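You operate a simulated robot arm through the tools that you are given. There is no shell and no other tool.

You run a simulated robot arm. Do the job below in one go: nothing can be reset, and whatever is moved stays where it is left.

## Task
Clear the jammed part from the feed tray and reset the counter.
Fine: switch off before you open the clear lid, shut it before you switch on; lay the part on the bench and press ZERO. Where these are worked on the way, their far stop is far enough and under half their travel is too little: clear lid.

The check looks at the end state, three seconds after you hand in, the way a careful person would. Anything else that was tipped, shoved, dropped, spilled or broken makes it a failure. A push-on lid holds only when it is set on centred and level and pressed home; a screw cap is set on level and turned clockwise until tight.

## Robot
A 6-joint arm with a two-finger parallel gripper, fixed in place. Base frame: the origin is on the floor under the middle of its stand, x ahead of it, y to its left, z up. Lengths are in m, angles in degrees, forces in N, time in s.
With the tool pointing down near the work surface it reaches from about 0.18 to 0.62 m from the base axis. Its first joint turns from -115.0 to 115.0 degrees. Payload 3.43 kg.
Tool frame: the origin (TCP) lies between the finger pads and is the grasp point; the fingertips stand 0.034 m ahead of it; z points along the fingers, y is the line along which they close. The gripper opens to 0.128 m. The fingers are 0.024 m wide and 0.012 m thick; the gripper's body (0.048 by 0.13 m) begins 0.096 m behind the TCP.
Orientation is told as [roll, pitch, yaw] about the base's x, y, z axes, in that order, counted from this pose: with the fingers straight down and closing along the base's y, the tool's x points along the base's -x, its y along +y and its z along -z.

## Interface
- The arm moves only by the tool apply_moves. Its argument "commands" is a list of rows, each a list of 7 numbers: the finger opening in m, from 0 to 0.128, then the shift along the base's x, y, z in m, then the turn, a rotation vector about the base's x, y, z in degrees. In form: [[grip, x, y, z, ax, ay, az], ...]. A call has 1 to 20 rows; each row shifts and turns the commanded pose from where the row before left it. A row lasts 0.2 s, in which the tool goes at most 0.05 m and 8.6 degrees; a call with a longer step from one row to the next is refused whole, and so is a gripper value outside its range. Where a pose cannot be reached the arm comes as near as it can. A force on the tool above 40 N (or 10 N above the force at the start of the call, whichever is more), or a blocked arm, ends the call early, and 0.2 s more pass. The fingers move at their own pace (about 0.153 m/s each) and stop on an object; they squeeze with about 23 N. The grip force told is the motor's: it shows also when the fingers shut on nothing. Time passes only in rows, and 0.2 s behind the last, so rows that do not move let the fingers close. It gives the time, the measured TCP pose, the force on the tool (base axes), the opening and the grip force at its end, in the units of the frame above (readings bear some noise), with the torque about the TCP (base axes, N m) and any sound that the robot's microphone picked up.
- Cameras (640 x 400 px; columns grow to the right, rows downward): "scene" is fixed at [0.4069, 0.6405, 1.5863]; the picture's right is [-1.00, 0.07, 0.00], its down [0.03, 0.44, -0.90] and it looks along [-0.07, -0.90, -0.44] (base axes); focal length 321 px, centre (320, 200). "wrist" rides on the gripper at [0.076, -0.011, -0.16] in the tool frame; the picture's right is [0.15, 0.99, 0.00], its down [-0.88, 0.13, -0.46] and it looks along [-0.45, 0.07, 0.89] (tool axes); focal length 234 px, centre (320, 200). There is no depth. A picture from a camera that has moved, and an enlarged one, comes with that camera's place and axes in the base frame and with its lens. The place of the scene camera against the robot may be out by one fixed shift of up to 0.018 m in any direction.
- get_image(camera): a new picture of that camera. The clock stands still meanwhile.
- raise_lower(by): slides the trunk up (or, below 0, down) by that many m; the arm rides with it, the base frame stays. It gives what a move gives, with no picture.
- inspect(camera, box): a new picture of the part [left, top, right, bottom] of that camera's present view, enlarged. The clock stands still meanwhile.
- sign_off(): hands the job in; it is judged then, once.

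Places have to be worked out from the pictures, the camera data and where the tool is seen. Open the gripper and draw the arm clear of the work before you hand the job in, unless the task says otherwise.

The tools are called after ">>>" as a command line: name --pt "numbers of a row" for each row, then --argument value for the rest, lists and objects as JSON in quotes. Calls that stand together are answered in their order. apply_moves: Moves the arm, as the interface text tells. Its arguments: {"type":"object","properties":{"commands":{"type":"array","items":{"type":"array","items":{"type":"number"}}}},"required":["commands"]} The other tools are called the same way: raise_lower (by) moves the trunk up or down; get_image (camera) takes a picture; inspect (camera, box) takes an enlarged picture of a part of a camera's view; sign_off () hands the job in.

At the start:

```text
time_s: 0.0
position: [0.2078, -0.3284, 1.2893]
ee_rot: [0.0, 0.0, 0.0]
ft_force: [-0.1, 0.0, 0.7]
torque: [0.01, -0.02, 0.03]
opening: 0.1281
grasp_force: 0.0
trunk travel left (down, up): [-0.925, 0.065]
```

scene: 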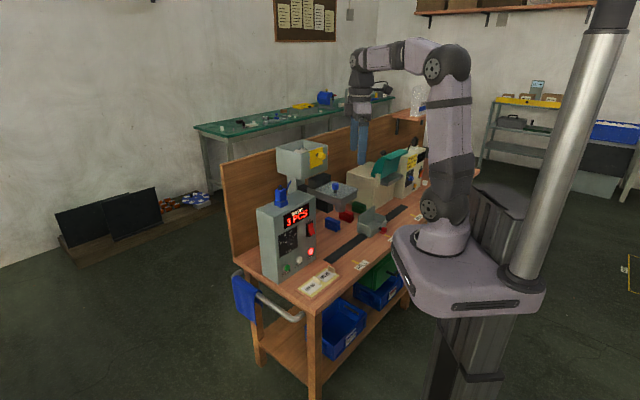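
wrist: 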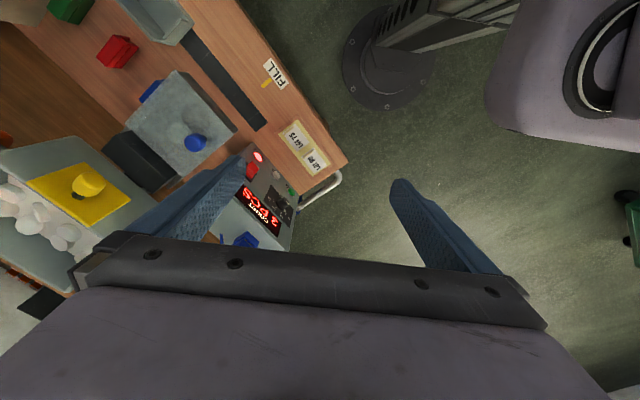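

I start by looking closer at the machine on the bench from the scene camera and the wrist camera.

>>> inspect --camera "scene" --box '[240, 130, 400, 290]'

>>> inspect --camera "scene" --box '[320, 120, 440, 260]'

>>> inspect --camera "wrist" --box '[0, 0, 360, 260]'

```text
2.50 times, centred on (320, 210) of scene
camera zoom: at [0.4069, 0.6405, 1.5863], right [-1.0, 0.07, 0.0], down [0.03, 0.44, -0.9], along [-0.07, -0.9, -0.44], focal length 803 px, centre (320, 175)
```

zoom: 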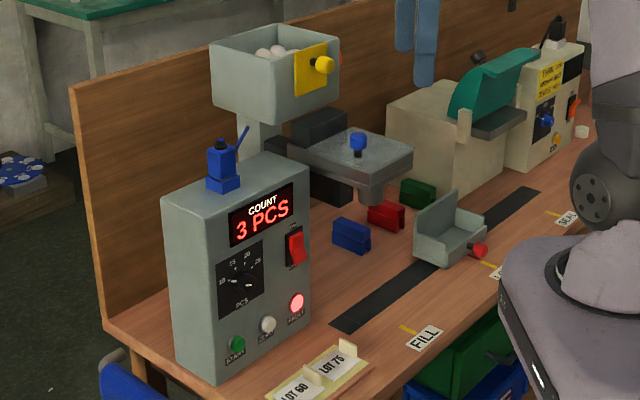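

```text
2.86 times, centred on (380, 190) of scene
camera zoom: at [0.4069, 0.6405, 1.5863], right [-1.0, 0.07, 0.0], down [0.03, 0.44, -0.9], along [-0.07, -0.9, -0.44], focal length 918 px, centre (149, 229)
```

zoom: 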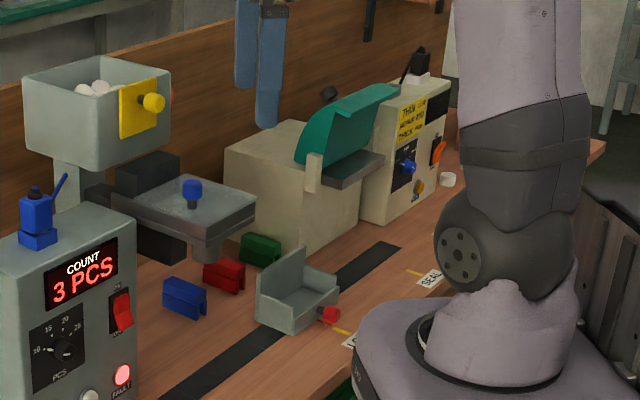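

```text
1.54 times, centred on (180, 130) of wrist
camera zoom: at [0.1327, -0.3403, 1.4485], right [-0.15, 0.99, 0.0], down [0.88, 0.13, 0.46], along [0.45, 0.07, -0.89], focal length 360 px, centre (535, 308)
```

zoom: 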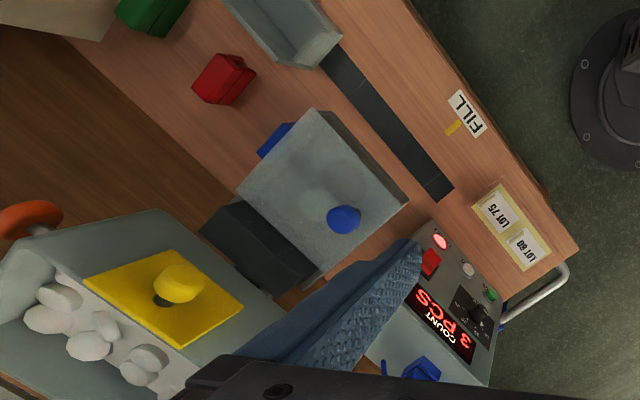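

I judge the blue-knobbed plate to be at about [0.255, -0.53, 1.06]. I look more closely at the panel labels and the plate before moving.

>>> inspect --camera "scene" --box '[255, 185, 335, 285]'

>>> inspect --camera "scene" --box '[305, 165, 375, 215]'

>>> inspect --camera "scene" --box '[330, 130, 440, 240]'

>>> inspect --camera "wrist" --box '[200, 120, 350, 250]'

>>> inspect --camera "wrist" --box '[90, 50, 250, 200]'

```text
4.00 times, centred on (295, 235) of scene
camera zoom: at [0.4069, 0.6405, 1.5863], right [-1.0, 0.07, 0.0], down [0.03, 0.44, -0.9], along [-0.07, -0.9, -0.44], focal length 1285 px, centre (420, 60)
```

zoom: 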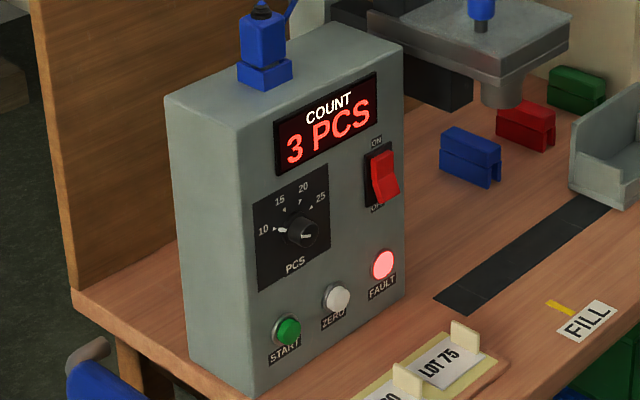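

```text
8.00 times, centred on (340, 190) of scene
camera zoom: at [0.4069, 0.6405, 1.5863], right [-1.0, 0.07, 0.0], down [0.03, 0.44, -0.9], along [-0.07, -0.9, -0.44], focal length 2570 px, centre (160, 280)
```

zoom: 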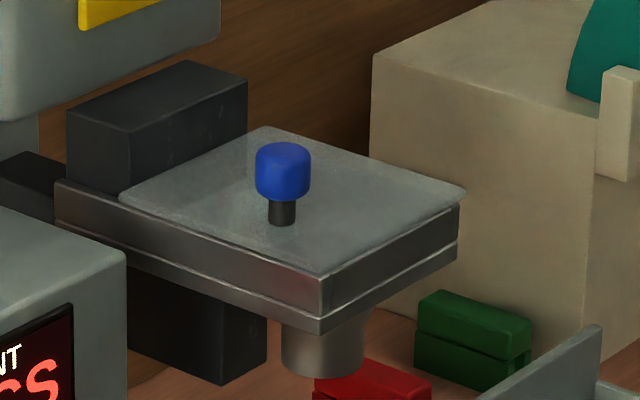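

```text
3.64 times, centred on (385, 185) of scene
camera zoom: at [0.4069, 0.6405, 1.5863], right [-1.0, 0.07, 0.0], down [0.03, 0.44, -0.9], along [-0.07, -0.9, -0.44], focal length 1168 px, centre (84, 254)
```

zoom: 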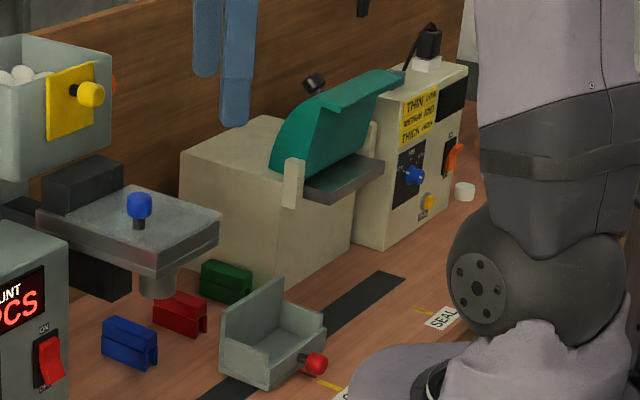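

```text
3.08 times, centred on (275, 185) of wrist
camera zoom: at [0.1327, -0.3403, 1.4485], right [-0.15, 0.99, 0.0], down [0.88, 0.13, 0.46], along [0.45, 0.07, -0.89], focal length 720 px, centre (458, 246)
```

zoom: 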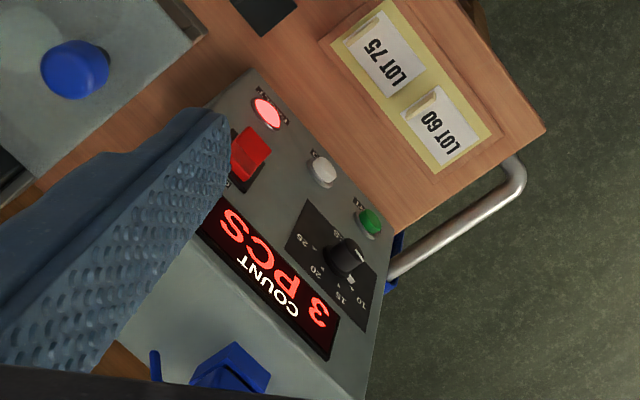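

```text
2.67 times, centred on (170, 125) of wrist
camera zoom: at [0.1327, -0.3403, 1.4485], right [-0.15, 0.99, 0.0], down [0.88, 0.13, 0.46], along [0.45, 0.07, -0.89], focal length 624 px, centre (720, 400)
```

zoom: 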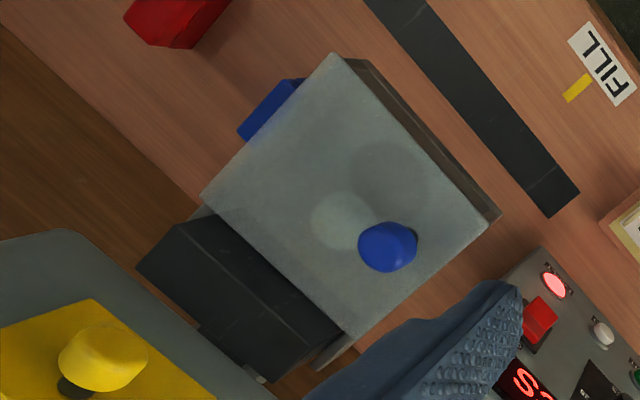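

The panel reads ON at the top and OFF at the bottom, with ZERO at about [0.41, -0.43, 0.79]. The bench runs at 45° to the base axes. I yaw the tool -45° and shift so the wrist camera looks squarely over the tray.

>>> apply_moves --pt "0.128 -0.01 -0.01 0 0 0 -7.5" --pt "0.128 -0.01 -0.01 0 0 0 -7.5" --pt "0.128 -0.01 -0.01 0 0 0 -7.5" --pt "0.128 -0.01 -0.01 0 0 0 -7.5" --pt "0.128 -0.01 -0.01 0 0 0 -7.5" --pt "0.128 -0.01 -0.01 0 0 0 -7.5"

>>> get_image --camera "wrist"

```text
time_s: 1.4
position: [0.1478, -0.3886, 1.2901]
ee_rot: [0.1, -0.1, -45.3]
ft_force: [-0.5, -0.7, 0.7]
torque: [0.02, 0.0, 0.0]
opening: 0.128
grasp_force: 0.1
trunk travel left (down, up): [-0.925, 0.065]
```

```text
taken
camera wrist: at [0.0873, -0.3436, 1.4484], right [0.6, 0.8, 0.0], down [0.71, -0.53, 0.46], along [0.37, -0.27, -0.89], focal length 234 px, centre (320, 200)
```

wrist: 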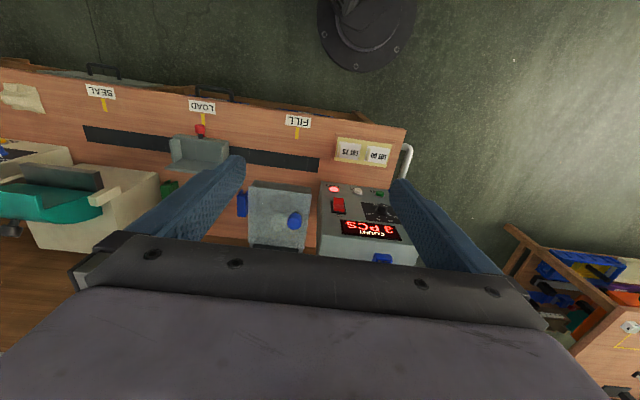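

The wrist camera now faces the bench squarely. I enlarge the tray and panel from this viewpoint.

>>> inspect --camera "wrist" --box '[230, 170, 330, 250]'

>>> inspect --camera "wrist" --box '[310, 170, 420, 270]'

>>> inspect --camera "wrist" --box '[0, 50, 420, 280]'

```text
5.00 times, centred on (280, 210) of wrist
camera zoom: at [0.0873, -0.3436, 1.4484], right [0.6, 0.8, 0.0], down [0.71, -0.53, 0.46], along [0.37, -0.27, -0.89], focal length 1171 px, centre (520, 150)
```

zoom: 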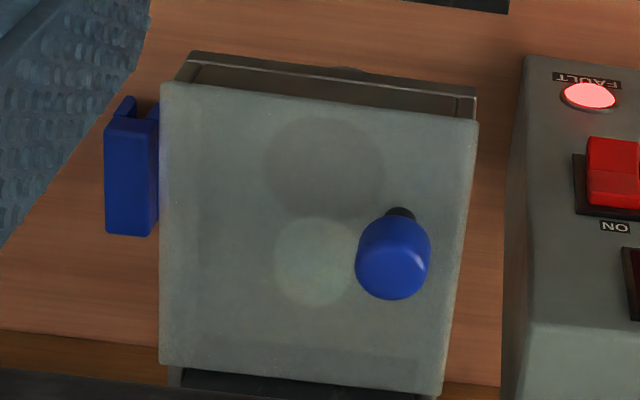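

```text
4.00 times, centred on (365, 220) of wrist
camera zoom: at [0.0873, -0.3436, 1.4484], right [0.6, 0.8, 0.0], down [0.71, -0.53, 0.46], along [0.37, -0.27, -0.89], focal length 937 px, centre (140, 120)
```

zoom: 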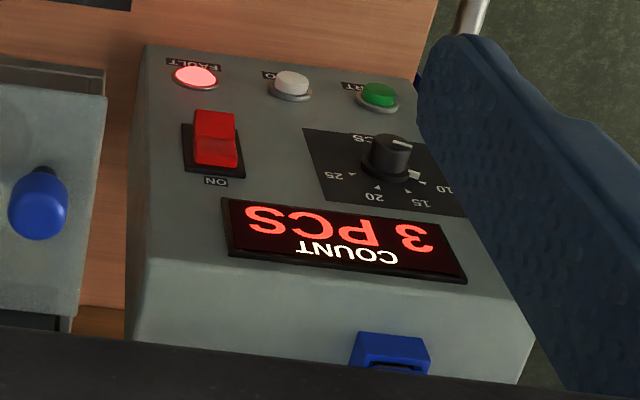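

```text
1.52 times, centred on (210, 165) of wrist
camera zoom: at [0.0873, -0.3436, 1.4484], right [0.6, 0.8, 0.0], down [0.71, -0.53, 0.46], along [0.37, -0.27, -0.89], focal length 357 px, centre (488, 253)
```

zoom: 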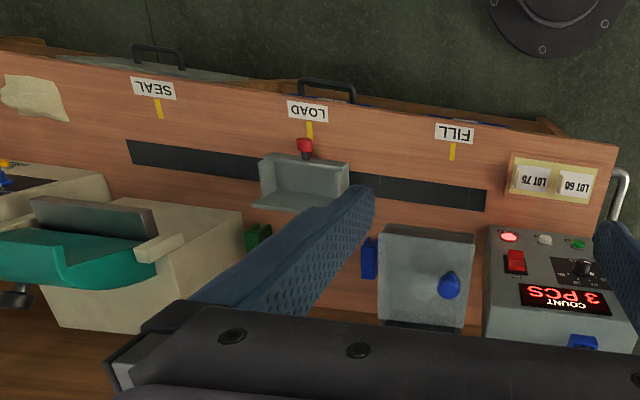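

The pale disc under the lid, behind the dark drop hole, looks like the jammed part. I zoom in further on the lid's edges and the rocker to see how they work.

>>> inspect --camera "scene" --box '[308, 176, 340, 214]'

>>> inspect --camera "scene" --box '[335, 178, 371, 216]'

>>> inspect --camera "scene" --box '[296, 212, 326, 270]'

>>> inspect --camera "wrist" --box '[325, 180, 365, 220]'

```text
10.53 times, centred on (324, 195) of scene
camera zoom: at [0.4069, 0.6405, 1.5863], right [-1.0, 0.07, 0.0], down [0.03, 0.44, -0.9], along [-0.07, -0.9, -0.44], focal length 3382 px, centre (278, 253)
```

zoom: 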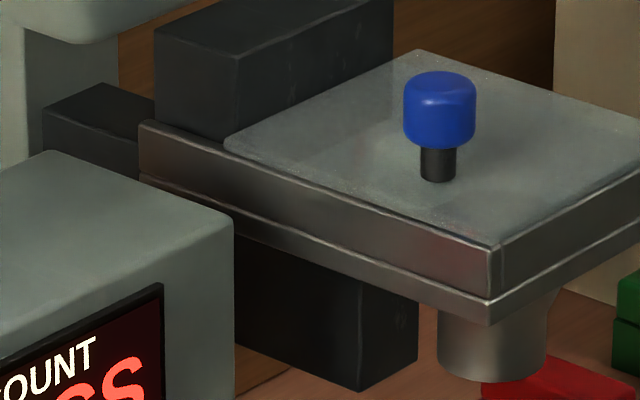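

```text
10.53 times, centred on (353, 197) of scene
camera zoom: at [0.4069, 0.6405, 1.5863], right [-1.0, 0.07, 0.0], down [0.03, 0.44, -0.9], along [-0.07, -0.9, -0.44], focal length 3382 px, centre (-27, 232)
```

zoom: 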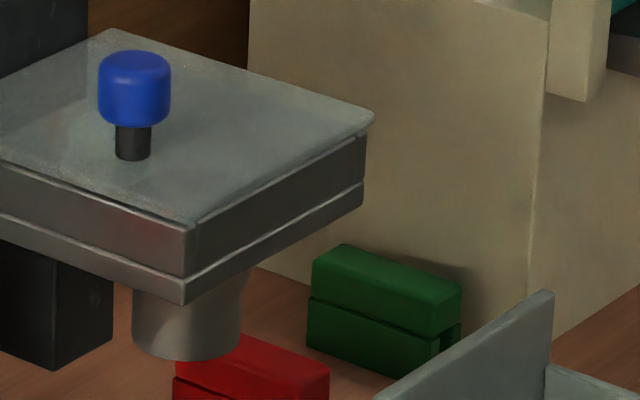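

```text
6.90 times, centred on (311, 241) of scene
camera zoom: at [0.4069, 0.6405, 1.5863], right [-1.0, 0.07, 0.0], down [0.03, 0.44, -0.9], along [-0.07, -0.9, -0.44], focal length 2216 px, centre (382, -83)
```

zoom: 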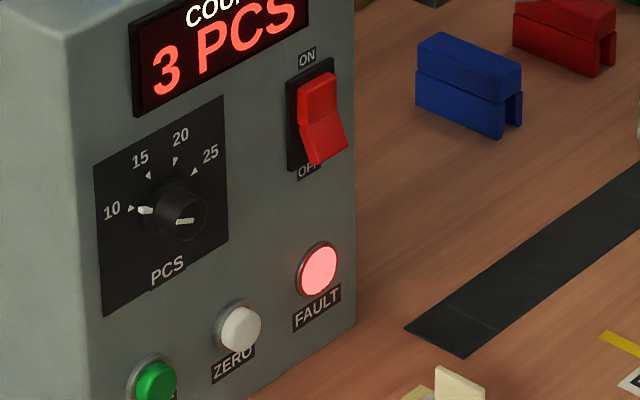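

```text
10.00 times, centred on (345, 200) of wrist
camera zoom: at [0.0873, -0.3436, 1.4484], right [0.6, 0.8, 0.0], down [0.71, -0.53, 0.46], along [0.37, -0.27, -0.89], focal length 2342 px, centre (70, 200)
```

zoom: 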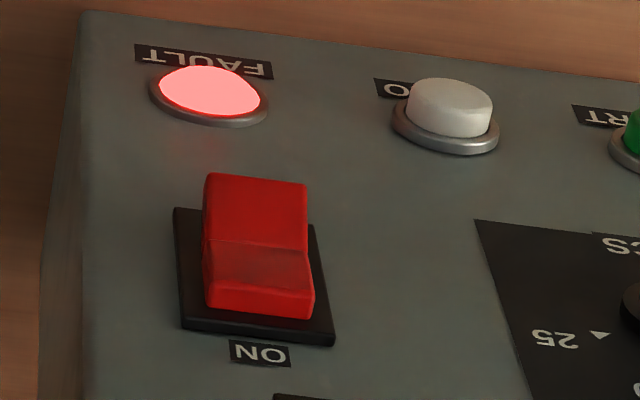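

The rocker stands ON, with its lower end proud, and the lid is a thin plate resting on the tray rails with the knob near the panel-side edge. I tilt the tool about 45° forward for a lower, more frontal view of the tray and panel.

>>> apply_moves --pt "0.128 0 0 -0.01 -5.303 -5.303 0" --pt "0.128 0 0 -0.01 -5.303 -5.303 0" --pt "0.128 0 0 -0.01 -5.303 -5.303 0" --pt "0.128 0 0 -0.01 -5.303 -5.303 0" --pt "0.128 0 0 -0.01 -5.303 -5.303 0" --pt "0.128 0 0 -0.01 -5.303 -5.303 0"

>>> get_image --camera "wrist"

>>> get_image --camera "scene"

```text
time_s: 2.8
position: [0.1487, -0.3897, 1.2275]
ee_rot: [-0.1, -45.0, -45.1]
ft_force: [-0.8, 0.5, 0.1]
torque: [-0.01, 0.0, 0.01]
opening: 0.128
grasp_force: 0.0
trunk travel left (down, up): [-0.925, 0.065]
```

```text
taken
camera wrist: at [0.0229, -0.2793, 1.2877], right [0.63, 0.77, -0.1], down [0.3, -0.12, 0.94], along [0.72, -0.62, -0.31], focal length 234 px, centre (320, 200)
```

wrist: 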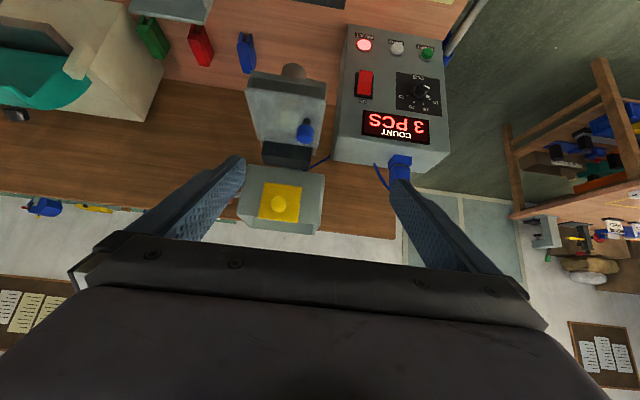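

```text
taken
```

scene: 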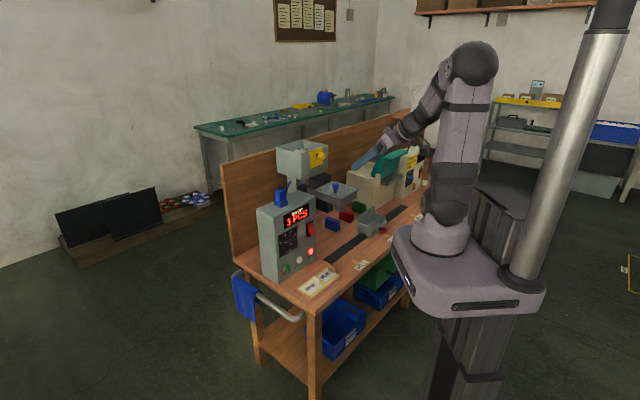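

The tilt worked and the image is upside down from here. I zoom into the tray and panel.

>>> inspect --camera "wrist" --box '[230, 50, 340, 180]'

>>> inspect --camera "wrist" --box '[330, 20, 460, 180]'

```text
3.08 times, centred on (285, 115) of wrist
camera zoom: at [0.0229, -0.2793, 1.2877], right [0.63, 0.77, -0.1], down [0.3, -0.12, 0.94], along [0.72, -0.62, -0.31], focal length 720 px, centre (428, 462)
```

zoom: 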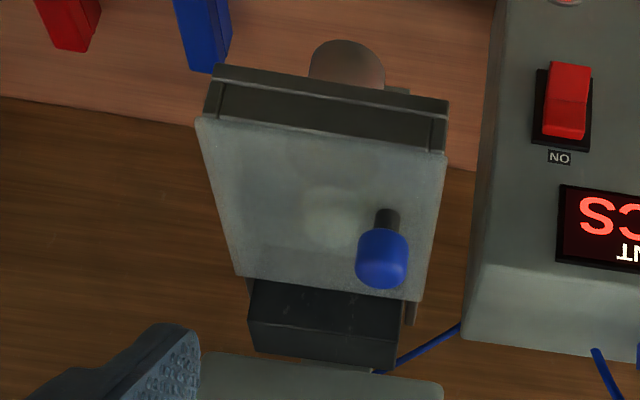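

```text
2.50 times, centred on (395, 100) of wrist
camera zoom: at [0.0229, -0.2793, 1.2877], right [0.63, 0.77, -0.1], down [0.3, -0.12, 0.94], along [0.72, -0.62, -0.31], focal length 585 px, centre (132, 450)
```

zoom: 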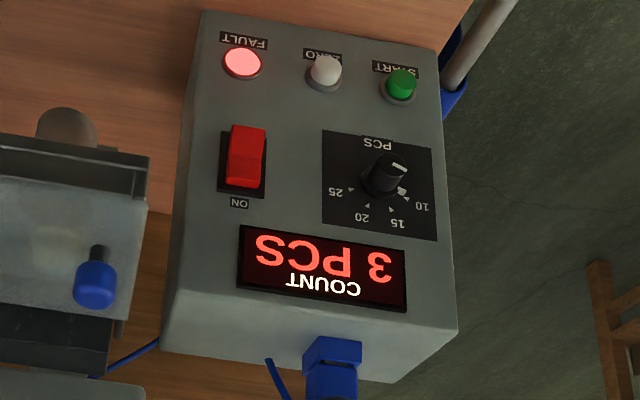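

I judge the rocker's lower end at about [0.346, -0.469, 0.885]. I close the fingers, move sideways in front of the panel and come down to just in front of the rocker's lower half without touching it.

>>> apply_moves --pt "0 0.0196 0.0196 0 0 0 0" --pt "0 0.0196 0.0196 0 0 0 0" --pt "0 0.0196 0.0196 0 0 0 0" --pt "0 0.005 -0.005 -0.04 0 0 0" --pt "0 0.005 -0.005 -0.04 0 0 0" --pt "0 0.005 -0.005 -0.04 0 0 0" --pt "0 0.005 -0.005 -0.04 0 0 0" --pt "0 0.005 -0.005 -0.04 0 0 0" --pt "0 0.01 -0.01 -0.04 0 0 0" --pt "0 0.01 -0.01 -0.04 0 0 0" --pt "0 0.01 -0.01 -0.04 0 0 0"

>>> get_image --camera "wrist"

>>> get_image --camera "scene"

```text
time_s: 5.2
position: [0.2663, -0.435, 0.9376]
ee_rot: [1.2, -44.5, -45.6]
ft_force: [1.2, 0.3, -0.6]
torque: [0.01, -0.01, 0.01]
opening: 0.0
grasp_force: 22.7
out of reach, approached as far as the arm can: row 3, 9, 10, 11
trunk travel left (down, up): [-0.925, 0.065]
```

```text
taken
camera wrist: at [0.1404, -0.327, 0.9983], right [0.62, 0.78, -0.09], down [0.3, -0.13, 0.94], along [0.72, -0.62, -0.32], focal length 234 px, centre (320, 200)
```

wrist: 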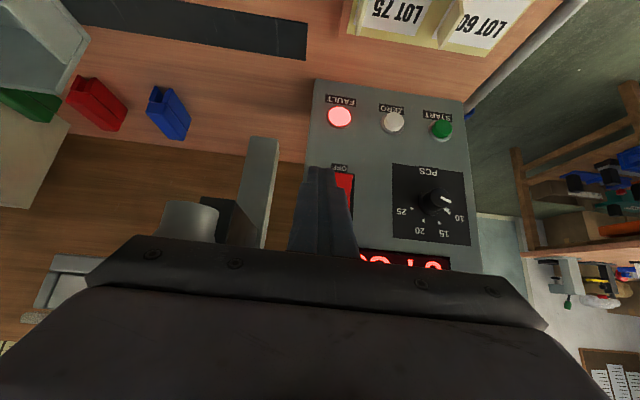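

```text
taken
```

scene: 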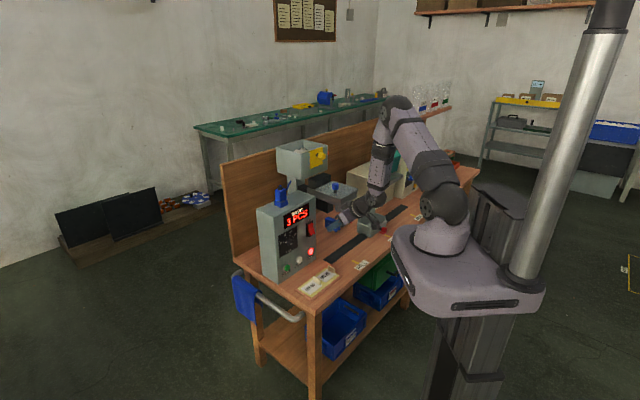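

The arm can't fold down that far with the trunk this high (it is short of the target), and it touched nothing. I back off, raise the arm, and then will lower the trunk instead.

>>> apply_moves --pt "0 -0.02 0.01 0.01 0 0 0" --pt "0 -0.02 0.01 0.03 0 0 0" --pt "0 -0.01 0 0.04 0 0 0" --pt "0 0 0 0.04 0 0 0" --pt "0 0 0 0.04 0 0 0" --pt "0 0 0 0.04 0 0 0" --pt "0 0 0 0.04 0 0 0"

```text
time_s: 6.8
position: [0.2128, -0.4208, 1.1822]
ee_rot: [-0.1, -45.0, -44.9]
ft_force: [-1.1, -0.2, -0.3]
torque: [-0.02, 0.01, -0.03]
opening: 0.0001
grasp_force: 22.8
out of reach, approached as far as the arm can: row 1
trunk travel left (down, up): [-0.925, 0.065]
```

The pose is clean again at z 1.18. I lower the trunk by 0.25 m, which should bring the fingers to z about 0.93 in front of the panel with the arm less folded.

>>> raise_lower --by -0.25

>>> get_image --camera "wrist"

>>> get_image --camera "scene"

```text
time_s: 9.4
position: [0.2147, -0.4215, 0.9316]
ee_rot: [0.1, -45.0, -44.9]
ft_force: [0.4, -0.1, -0.1]
torque: [0.01, -0.03, -0.01]
opening: 0.0
grasp_force: 23.0
trunk travel left (down, up): [-0.675, 0.315]
```

```text
taken
camera wrist: at [0.0885, -0.3123, 0.9904], right [0.63, 0.77, -0.1], down [0.3, -0.12, 0.94], along [0.72, -0.62, -0.31], focal length 234 px, centre (320, 200)
```

wrist: 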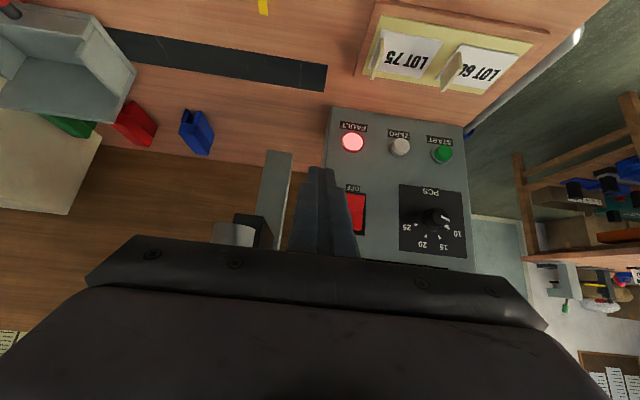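

```text
taken
```

scene: 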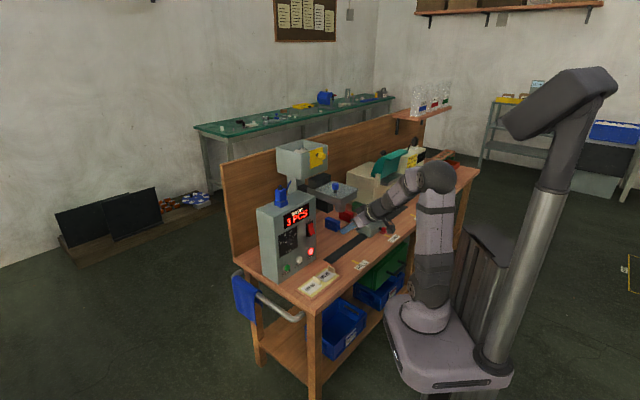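

The trunk is down and the arm is well placed. I shift to line up in front of the rocker's lower half, still about 7 cm short of it.

>>> apply_moves --pt "0 0.0186 0.0092 -0.0087 0 0 0" --pt "0 0.0186 0.0092 -0.0087 0 0 0" --pt "0 0.0186 0.0092 -0.0087 0 0 0"

>>> inspect --camera "wrist" --box '[240, 80, 440, 270]'

>>> inspect --camera "scene" --box '[270, 190, 400, 280]'

```text
time_s: 10.2
position: [0.2692, -0.3942, 0.9053]
ee_rot: [-0.1, -45.0, -44.8]
ft_force: [0.0, -0.2, 1.0]
torque: [0.0, -0.02, -0.02]
opening: 0.0
grasp_force: 23.5
trunk travel left (down, up): [-0.675, 0.315]
```

```text
2.11 times, centred on (340, 175) of wrist
camera zoom: at [0.1446, -0.2845, 0.964], right [0.63, 0.77, -0.1], down [0.31, -0.12, 0.94], along [0.72, -0.62, -0.31], focal length 493 px, centre (278, 253)
```

zoom: 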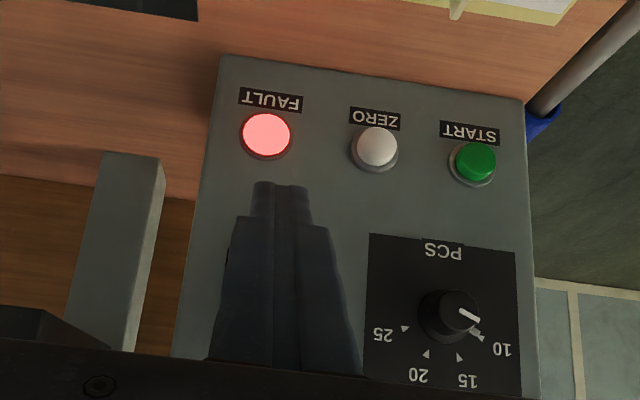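

```text
4.44 times, centred on (335, 235) of scene
camera zoom: at [0.4069, 0.6405, 1.5863], right [-1.0, 0.07, 0.0], down [0.03, 0.44, -0.9], along [-0.07, -0.9, -0.44], focal length 1428 px, centre (253, 44)
```

zoom: 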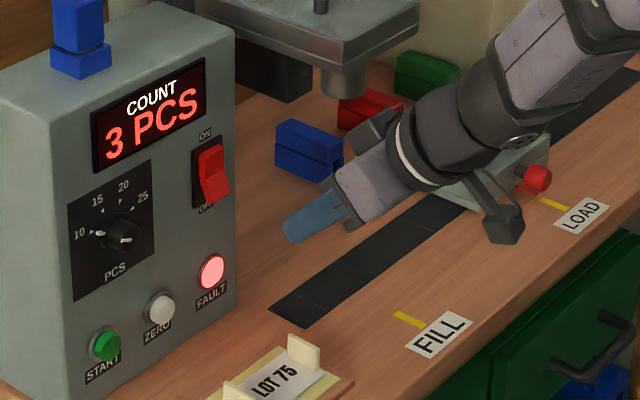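

The finger tips line up with the rocker in u (-0.088 against -0.087). I advance 6 cm then creep forward in small steps to push the lower half of the rocker.

>>> apply_moves --pt "0 0.0141 -0.0141 0 0 0 0" --pt "0 0.0141 -0.0141 0 0 0 0" --pt "0 0.0141 -0.0141 0 0 0 0" --pt "0 0.0035 -0.0035 0 0 0 0" --pt "0 0.0035 -0.0035 0 0 0 0" --pt "0 0.0035 -0.0035 0 0 0 0"

>>> inspect --camera "scene" --box '[280, 205, 350, 270]'

```text
time_s: 11.6
position: [0.3219, -0.4464, 0.9051]
ee_rot: [0.0, -45.0, -45.0]
ft_force: [0.6, 0.0, 0.3]
torque: [-0.02, -0.01, -0.04]
opening: 0.0
grasp_force: 23.0
trunk travel left (down, up): [-0.675, 0.315]
```

```text
6.15 times, centred on (315, 238) of scene
camera zoom: at [0.4069, 0.6405, 1.5863], right [-1.0, 0.07, 0.0], down [0.03, 0.44, -0.9], along [-0.07, -0.9, -0.44], focal length 1977 px, centre (351, -31)
```

zoom: 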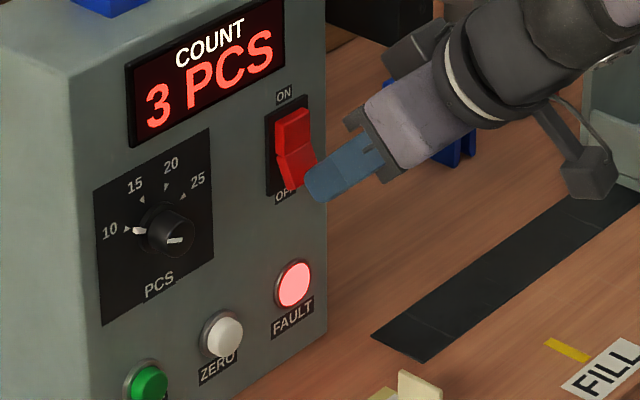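

The tips are just in front of the rocker's lower end with no contact force yet. I keep creeping forward.

>>> apply_moves --pt "0 0.0028 -0.0028 0 0 0 0" --pt "0 0.0028 -0.0028 0 0 0 0" --pt "0 0.0028 -0.0028 0 0 0 0"

>>> inspect --camera "scene" --box '[280, 205, 350, 270]'

```text
time_s: 12.4
position: [0.3307, -0.4553, 0.9049]
ee_rot: [0.0, -44.9, -45.1]
ft_force: [-4.3, 4.0, -0.2]
torque: [0.13, 0.06, -0.02]
opening: 0.0
grasp_force: 22.5
trunk travel left (down, up): [-0.675, 0.315]
```

```text
6.15 times, centred on (315, 238) of scene
camera zoom: at [0.4069, 0.6405, 1.5863], right [-1.0, 0.07, 0.0], down [0.03, 0.44, -0.9], along [-0.07, -0.9, -0.44], focal length 1977 px, centre (351, -31)
```

zoom: 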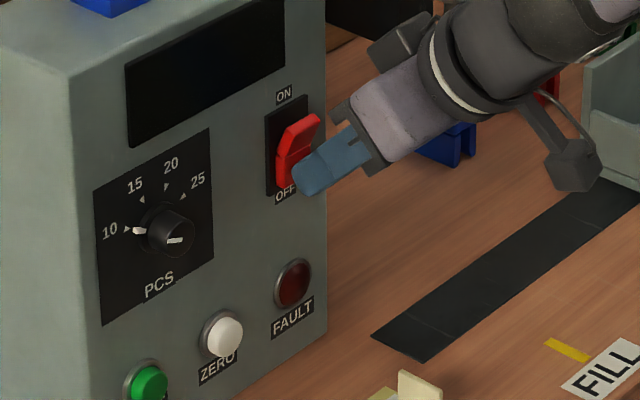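

The display and FAULT lamp have gone dark, so the switch is OFF. I back away from the panel, rise in front of the tray and open the fingers, ready for the lid's blue knob, which I judge at [0.2545, -0.5267, 1.066].

>>> apply_moves --pt "0 -0.0212 0.0212 0 0 0 0" --pt "0 -0.0212 0.0212 0 0 0 0" --pt "0 -0.0212 0.0212 0 0 0 0" --pt "0 -0.0212 0.0212 0 0 0 0" --pt "0 -0.0122 -0.0122 0.04 0 0 0" --pt "0 -0.0122 -0.0122 0.04 0 0 0" --pt "0 -0.0122 -0.0122 0.04 0 0 0" --pt "0.07 -0.0122 -0.0122 0.04 0 0 0" --pt "0.07 -0.0122 -0.0122 0.04 0 0 0" --pt "0.07 -0.0122 -0.0122 0.04 0 0 0"

>>> get_image --camera "wrist"

>>> inspect --camera "scene" --box '[270, 130, 400, 280]'

```text
time_s: 14.6
position: [0.1726, -0.4434, 1.1442]
ee_rot: [0.1, -44.9, -45.0]
ft_force: [0.7, -0.3, 0.4]
torque: [0.03, -0.02, 0.01]
opening: 0.0701
grasp_force: 0.1
trunk travel left (down, up): [-0.675, 0.315]
```

```text
taken
camera wrist: at [0.0479, -0.3341, 1.2027], right [0.63, 0.77, -0.1], down [0.3, -0.12, 0.94], along [0.72, -0.62, -0.31], focal length 234 px, centre (320, 200)
```

wrist: 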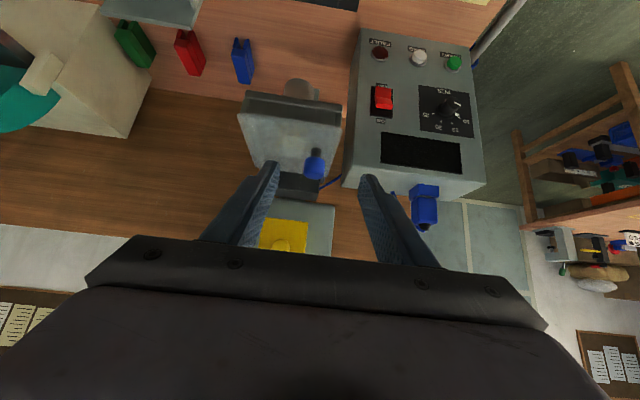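

```text
2.67 times, centred on (335, 205) of scene
camera zoom: at [0.4069, 0.6405, 1.5863], right [-1.0, 0.07, 0.0], down [0.03, 0.44, -0.9], along [-0.07, -0.9, -0.44], focal length 857 px, centre (280, 187)
```

zoom: 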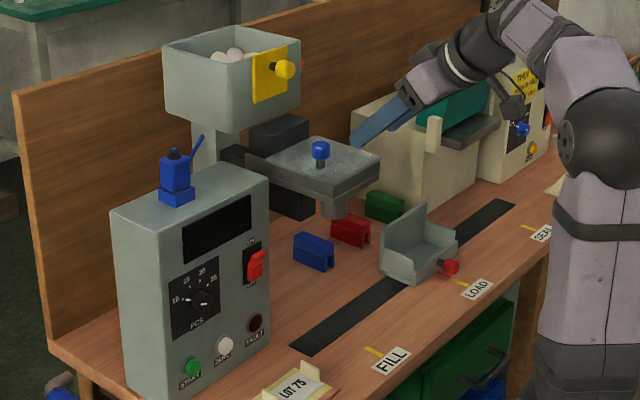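

The rocker now leans to OFF. I take a closer look at the lid edges from here, to tell whether it slides or hinges.

>>> inspect --camera "wrist" --box '[230, 70, 350, 210]'

>>> inspect --camera "scene" --box '[300, 165, 370, 215]'

```text
2.86 times, centred on (290, 140) of wrist
camera zoom: at [0.0479, -0.3341, 1.2027], right [0.63, 0.77, -0.1], down [0.3, -0.12, 0.94], along [0.72, -0.62, -0.31], focal length 669 px, centre (406, 371)
```

zoom: 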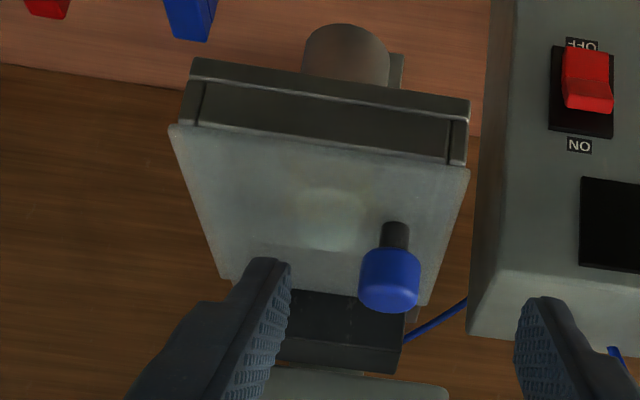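

```text
8.00 times, centred on (335, 190) of scene
camera zoom: at [0.4069, 0.6405, 1.5863], right [-1.0, 0.07, 0.0], down [0.03, 0.44, -0.9], along [-0.07, -0.9, -0.44], focal length 2570 px, centre (200, 280)
```

zoom: 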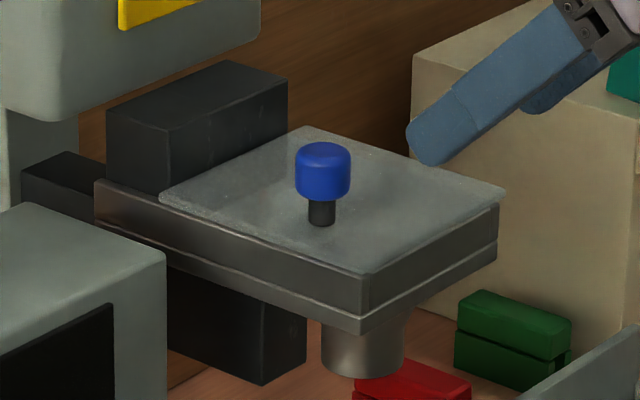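

The switch reads OFF. The lid plate sits on the rails with no hinge visible from here, so I straddle the knob with the fingers and will feel for the motion gently.

>>> apply_moves --pt "0.07 0.0165 -0.0175 0 0 0 0" --pt "0.07 0.0165 -0.0175 0 0 0 0" --pt "0.07 0.0122 -0.0122 -0.01725 0 0 0" --pt "0.07 0.0122 -0.0122 -0.01725 0 0 0" --pt "0.07 0.0122 -0.0122 -0.01725 0 0 0" --pt "0.07 0.0122 -0.0122 -0.01725 0 0 0"

>>> inspect --camera "wrist" --box '[220, 60, 420, 260]'

>>> inspect --camera "scene" --box '[300, 165, 370, 215]'

```text
time_s: 16.0
position: [0.2549, -0.5284, 1.0748]
ee_rot: [0.0, -44.9, -45.0]
ft_force: [0.7, 0.3, -0.7]
torque: [0.01, 0.01, -0.03]
opening: 0.0697
grasp_force: 0.0
trunk travel left (down, up): [-0.675, 0.315]
```

```text
2.00 times, centred on (320, 160) of wrist
camera zoom: at [0.1303, -0.4185, 1.1331], right [0.63, 0.77, -0.1], down [0.3, -0.12, 0.94], along [0.72, -0.62, -0.31], focal length 468 px, centre (320, 280)
```

zoom: 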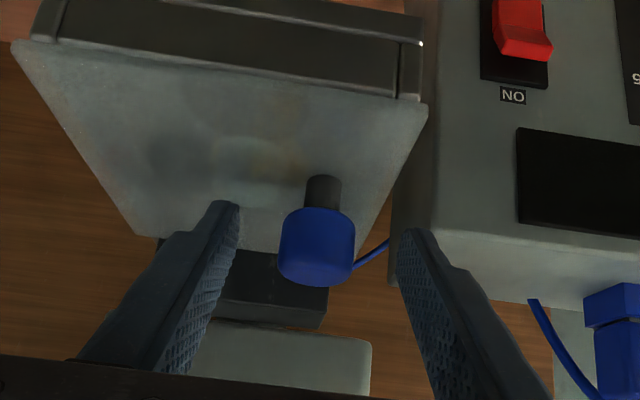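

```text
8.00 times, centred on (335, 190) of scene
camera zoom: at [0.4069, 0.6405, 1.5863], right [-1.0, 0.07, 0.0], down [0.03, 0.44, -0.9], along [-0.07, -0.9, -0.44], focal length 2570 px, centre (200, 280)
```

zoom: 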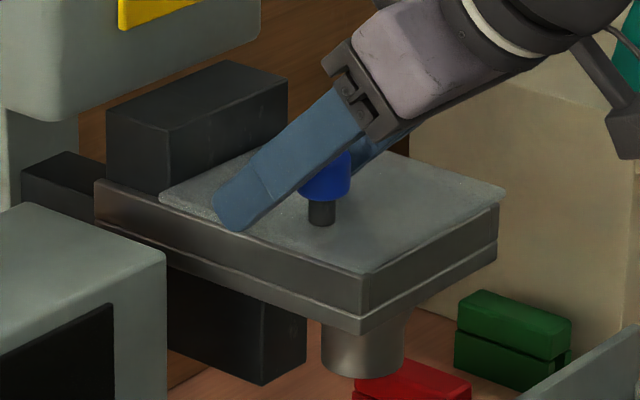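

The fingers straddle the knob and are centred on it. I close on it.

>>> apply_moves --pt "0.0 0 0 0 0 0 0" --pt "0.0 0 0 0 0 0 0" --pt "0.0 0 0 0 0 0 0"

```text
time_s: 16.8
position: [0.2532, -0.5288, 1.0745]
ee_rot: [-0.1, -45.0, -45.1]
ft_force: [-5.7, -6.8, 1.6]
torque: [-0.11, 0.19, -0.06]
opening: 0.0277
grasp_force: 45.0
trunk travel left (down, up): [-0.675, 0.315]
```

The knob is gripped (opening 0.028). I test for travel by nudging 6 mm toward -u (away from the panel) and reading the force.

>>> apply_moves --pt "0.0 -0.0021 -0.0021 0 0 0 0" --pt "0.0 -0.0021 -0.0021 0 0 0 0"

```text
time_s: 17.4
position: [0.2528, -0.5295, 1.0759]
ee_rot: [0.4, -44.9, -44.9]
ft_force: [6.8, 8.1, -0.7]
torque: [-0.5, -1.14, -0.05]
opening: 0.0276
grasp_force: 45.2
trunk travel left (down, up): [-0.675, 0.315]
```

The lid resists sideways motion (about 10 N for 6 mm commanded), so it doesn't slide along u. I undo that and test a pull toward the robot (-v).

>>> apply_moves --pt "0.0 0.0016 0.0016 0 0 0 0" --pt "0.0 0.0016 0.0016 0 0 0 0" --pt "0.0 -0.0021 0.0021 0 0 0 0" --pt "0.0 -0.0021 0.0021 0 0 0 0"

```text
time_s: 18.4
position: [0.2533, -0.5295, 1.075]
ee_rot: [-0.1, -45.0, -45.1]
ft_force: [19.5, -19.8, -3.5]
torque: [-0.07, -0.25, 0.08]
opening: 0.0276
grasp_force: 44.6
trunk travel left (down, up): [-0.675, 0.315]
```

It is stiff toward the robot as well (28 N). I undo that and test an upward lift, which would show a hinge.

>>> apply_moves --pt "0.0 0.0021 -0.0021 0 0 0 0" --pt "0.0 0.0021 -0.0021 0 0 0 0" --pt "0.0 0 0 0.002 0 0 0" --pt "0.0 0 0 0.002 0 0 0" --pt "0.0 0 0 0.002 0 0 0"

```text
time_s: 19.6
position: [0.2517, -0.5288, 1.0776]
ee_rot: [0.3, -44.4, -45.3]
ft_force: [-4.8, -0.1, -15.8]
torque: [1.38, -0.28, 0.12]
opening: 0.0278
grasp_force: 45.4
trunk travel left (down, up): [-0.675, 0.315]
```

Lifting gave the most travel (about 3 mm at 16 N) with reaction torques, so it is probably hinged. I look closely to see which edge has risen.

>>> inspect --camera "wrist" --box '[220, 50, 350, 190]'

>>> inspect --camera "scene" --box '[310, 170, 370, 212]'

```text
2.86 times, centred on (285, 120) of wrist
camera zoom: at [0.1275, -0.4207, 1.1384], right [0.63, 0.77, -0.1], down [0.31, -0.13, 0.94], along [0.72, -0.62, -0.32], focal length 669 px, centre (420, 429)
```

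zoom: 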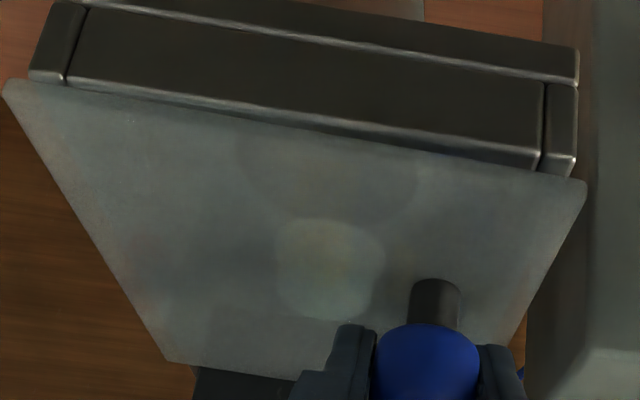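

```text
9.52 times, centred on (340, 191) of scene
camera zoom: at [0.4069, 0.6405, 1.5863], right [-1.0, 0.07, 0.0], down [0.03, 0.44, -0.9], along [-0.07, -0.9, -0.44], focal length 3060 px, centre (130, 286)
```

zoom: 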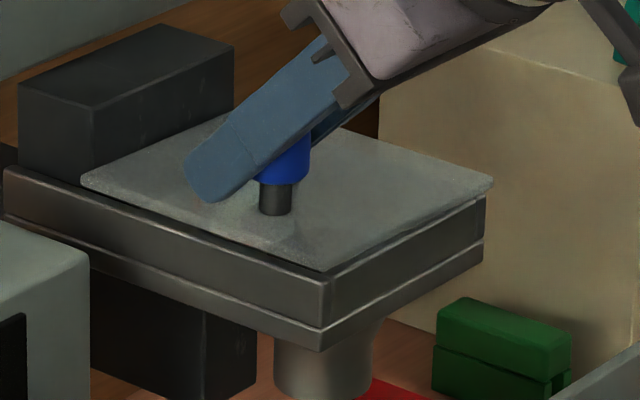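

The force/torque readings balance for a free hinge along the far (u-min) edge of the lid, so the knob must swing up and over away from the panel. I seat the lid again, release, back off and tip the tool to horizontal so that swinging the lid is mostly a tool roll.

>>> apply_moves --pt "0.0 0 0 -0.002 0 0 0" --pt "0.0 0 0 -0.002 0 0 0" --pt "0.0 0 0 -0.002 0 0 0" --pt "0.07 0 0 0 0 0 0" --pt "0.07 0 0 0 0 0 0" --pt "0.07 -0.0124 0.0124 0.0175 0 0 0" --pt "0.07 -0.0124 0.0124 0.0175 0 0 0" --pt "0.07 -0.0124 0.0124 0.0175 0 0 0" --pt "0.07 -0.0124 0.0124 0.0175 0 0 0" --pt "0.07 -0.0124 0.0124 0 -5.303 -5.303 0" --pt "0.07 -0.0124 0.0124 0 -5.303 -5.303 0" --pt "0.07 0 0 0 -5.303 -5.303 0" --pt "0.07 0 0 0 -5.303 -5.303 0" --pt "0.07 0 0 0 -5.303 -5.303 0"

>>> get_image --camera "wrist"

>>> inspect --camera "scene" --box '[290, 140, 450, 260]'

```text
time_s: 22.6
position: [0.1791, -0.4558, 1.146]
ee_rot: [-0.3, -82.5, -44.9]
ft_force: [0.4, 0.4, 0.5]
torque: [0.0, -0.01, 0.0]
opening: 0.0701
grasp_force: 0.2
trunk travel left (down, up): [-0.675, 0.315]
```

```text
taken
camera wrist: at [0.0523, -0.3438, 1.0913], right [0.69, 0.71, -0.15], down [-0.15, 0.33, 0.93], along [0.71, -0.62, 0.33], focal length 234 px, centre (320, 200)
```

wrist: 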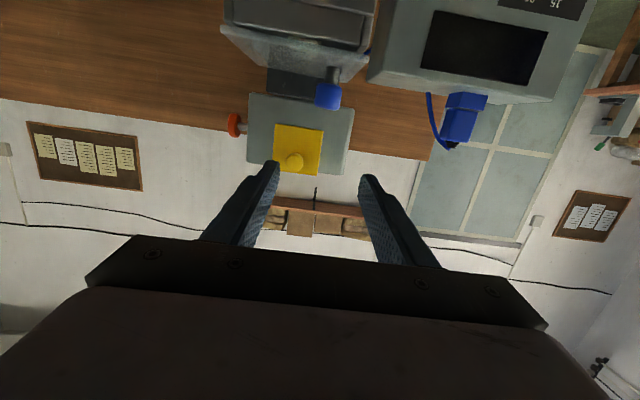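

```text
3.33 times, centred on (370, 200) of scene
camera zoom: at [0.4069, 0.6405, 1.5863], right [-1.0, 0.07, 0.0], down [0.03, 0.44, -0.9], along [-0.07, -0.9, -0.44], focal length 1071 px, centre (153, 200)
```

zoom: 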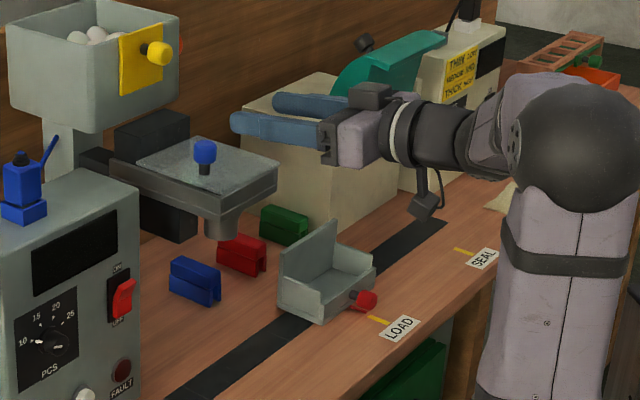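

The tool is almost horizontal and well clear. I come down to knob height and advance so the fingers straddle the knob from the front, then close.

>>> apply_moves --pt "0.07 0.0007 0.0007 -0.026 0 0 0" --pt "0.07 0.0007 0.0007 -0.026 0 0 0" --pt "0.07 0.0007 0.0007 -0.026 0 0 0" --pt "0.07 0.0183 -0.0183 0 0 0 0" --pt "0.07 0.0183 -0.0183 0 0 0 0" --pt "0.07 0.0183 -0.0183 0 0 0 0" --pt "0.07 0.0183 -0.0183 0 0 0 0"

>>> get_image --camera "wrist"

>>> inspect --camera "scene" --box '[300, 165, 380, 215]'

```text
time_s: 24.2
position: [0.2533, -0.5266, 1.0681]
ee_rot: [-0.1, -82.3, -44.8]
ft_force: [-0.1, -0.4, 0.9]
torque: [-0.03, 0.01, 0.02]
opening: 0.0699
grasp_force: 0.2
trunk travel left (down, up): [-0.675, 0.315]
```

```text
taken
camera wrist: at [0.1279, -0.4156, 1.0134], right [0.69, 0.71, -0.15], down [-0.14, 0.33, 0.93], along [0.71, -0.62, 0.33], focal length 234 px, centre (320, 200)
```

wrist: 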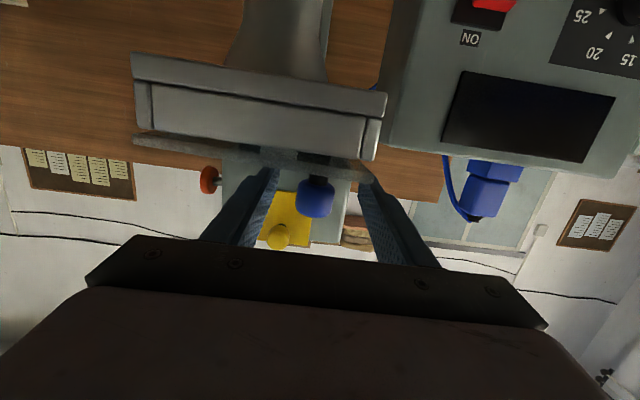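

```text
8.00 times, centred on (340, 190) of scene
camera zoom: at [0.4069, 0.6405, 1.5863], right [-1.0, 0.07, 0.0], down [0.03, 0.44, -0.9], along [-0.07, -0.9, -0.44], focal length 2570 px, centre (160, 280)
```

zoom: 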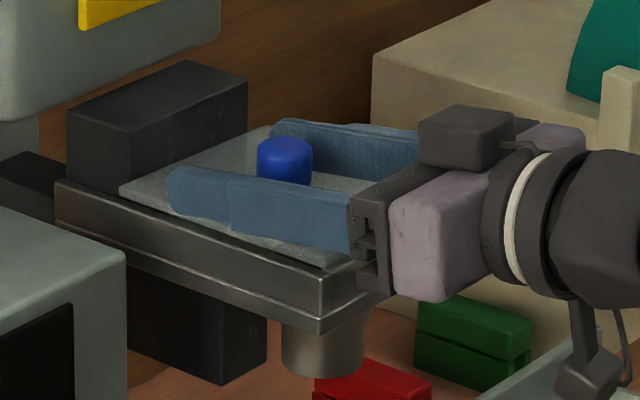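

The fingers straddle the knob with a good low view under the lid. I look at the lid's edges before closing.

>>> inspect --camera "wrist" --box '[120, 40, 260, 180]'

>>> inspect --camera "wrist" --box '[250, 60, 400, 230]'

```text
2.86 times, centred on (190, 110) of wrist
camera zoom: at [0.1279, -0.4156, 1.0134], right [0.69, 0.71, -0.15], down [-0.14, 0.33, 0.93], along [0.71, -0.62, 0.33], focal length 669 px, centre (691, 457)
```

zoom: 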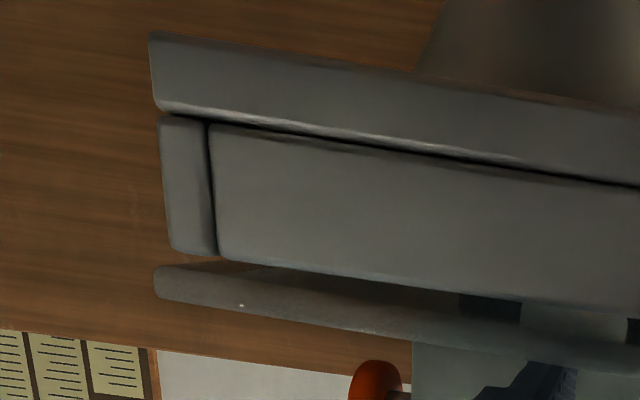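

```text
2.35 times, centred on (325, 145) of wrist
camera zoom: at [0.1279, -0.4156, 1.0134], right [0.69, 0.71, -0.15], down [-0.14, 0.33, 0.93], along [0.71, -0.62, 0.33], focal length 551 px, centre (308, 329)
```

zoom: 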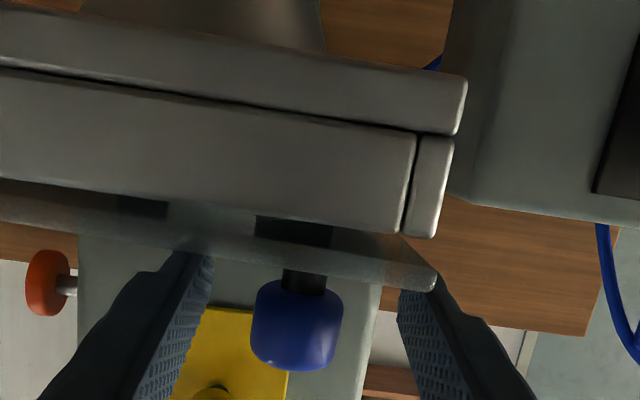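

The lid is about 6 mm thick and sits slightly raised at the knob side after my lift, so the hinge is on the far edge and has some friction. I close on the knob and swing it through the first 15° on an arc about that hinge, watching forces.

>>> apply_moves --pt "0.0 0 0 0 0 0 0" --pt "0.0 0 0 0 0 0 0" --pt "0.0 -0.00229 -0.00229 0.00811 3.536 -3.536 0" --pt "0.0 -0.00278 -0.00278 0.0078 3.536 -3.536 0"

>>> get_image --camera "wrist"

>>> inspect --camera "scene" --box '[300, 165, 380, 215]'

```text
time_s: 25.2
position: [0.2468, -0.5327, 1.0823]
ee_rot: [53.2, -77.4, -97.7]
ft_force: [-9.5, -4.6, -4.6]
torque: [0.5, 0.86, 0.04]
opening: 0.0276
grasp_force: 45.3
trunk travel left (down, up): [-0.675, 0.315]
```

```text
taken
camera wrist: at [0.1279, -0.4145, 1.0275], right [0.69, 0.72, 0.03], down [-0.26, 0.21, 0.94], along [0.67, -0.66, 0.33], focal length 234 px, centre (320, 200)
```

wrist: 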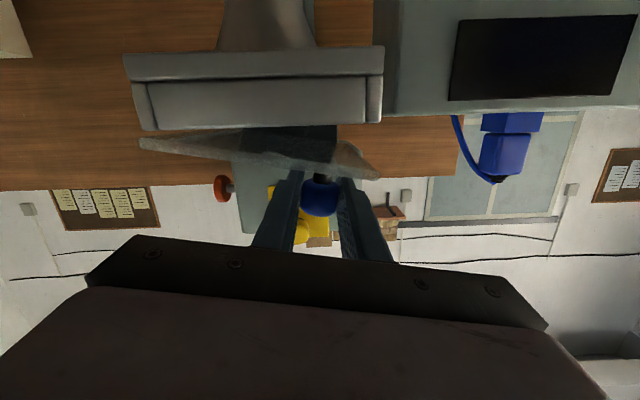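

```text
8.00 times, centred on (340, 190) of scene
camera zoom: at [0.4069, 0.6405, 1.5863], right [-1.0, 0.07, 0.0], down [0.03, 0.44, -0.9], along [-0.07, -0.9, -0.44], focal length 2570 px, centre (160, 280)
```

zoom: 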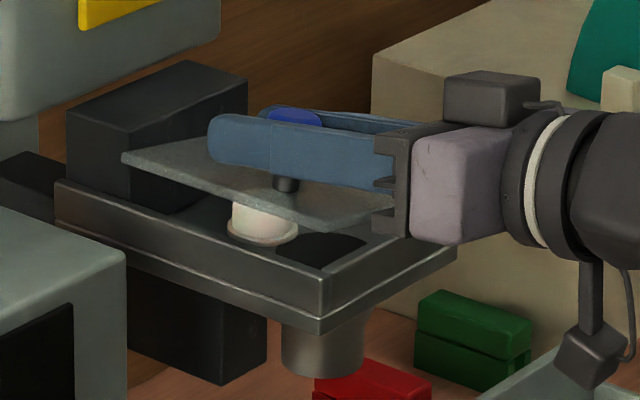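

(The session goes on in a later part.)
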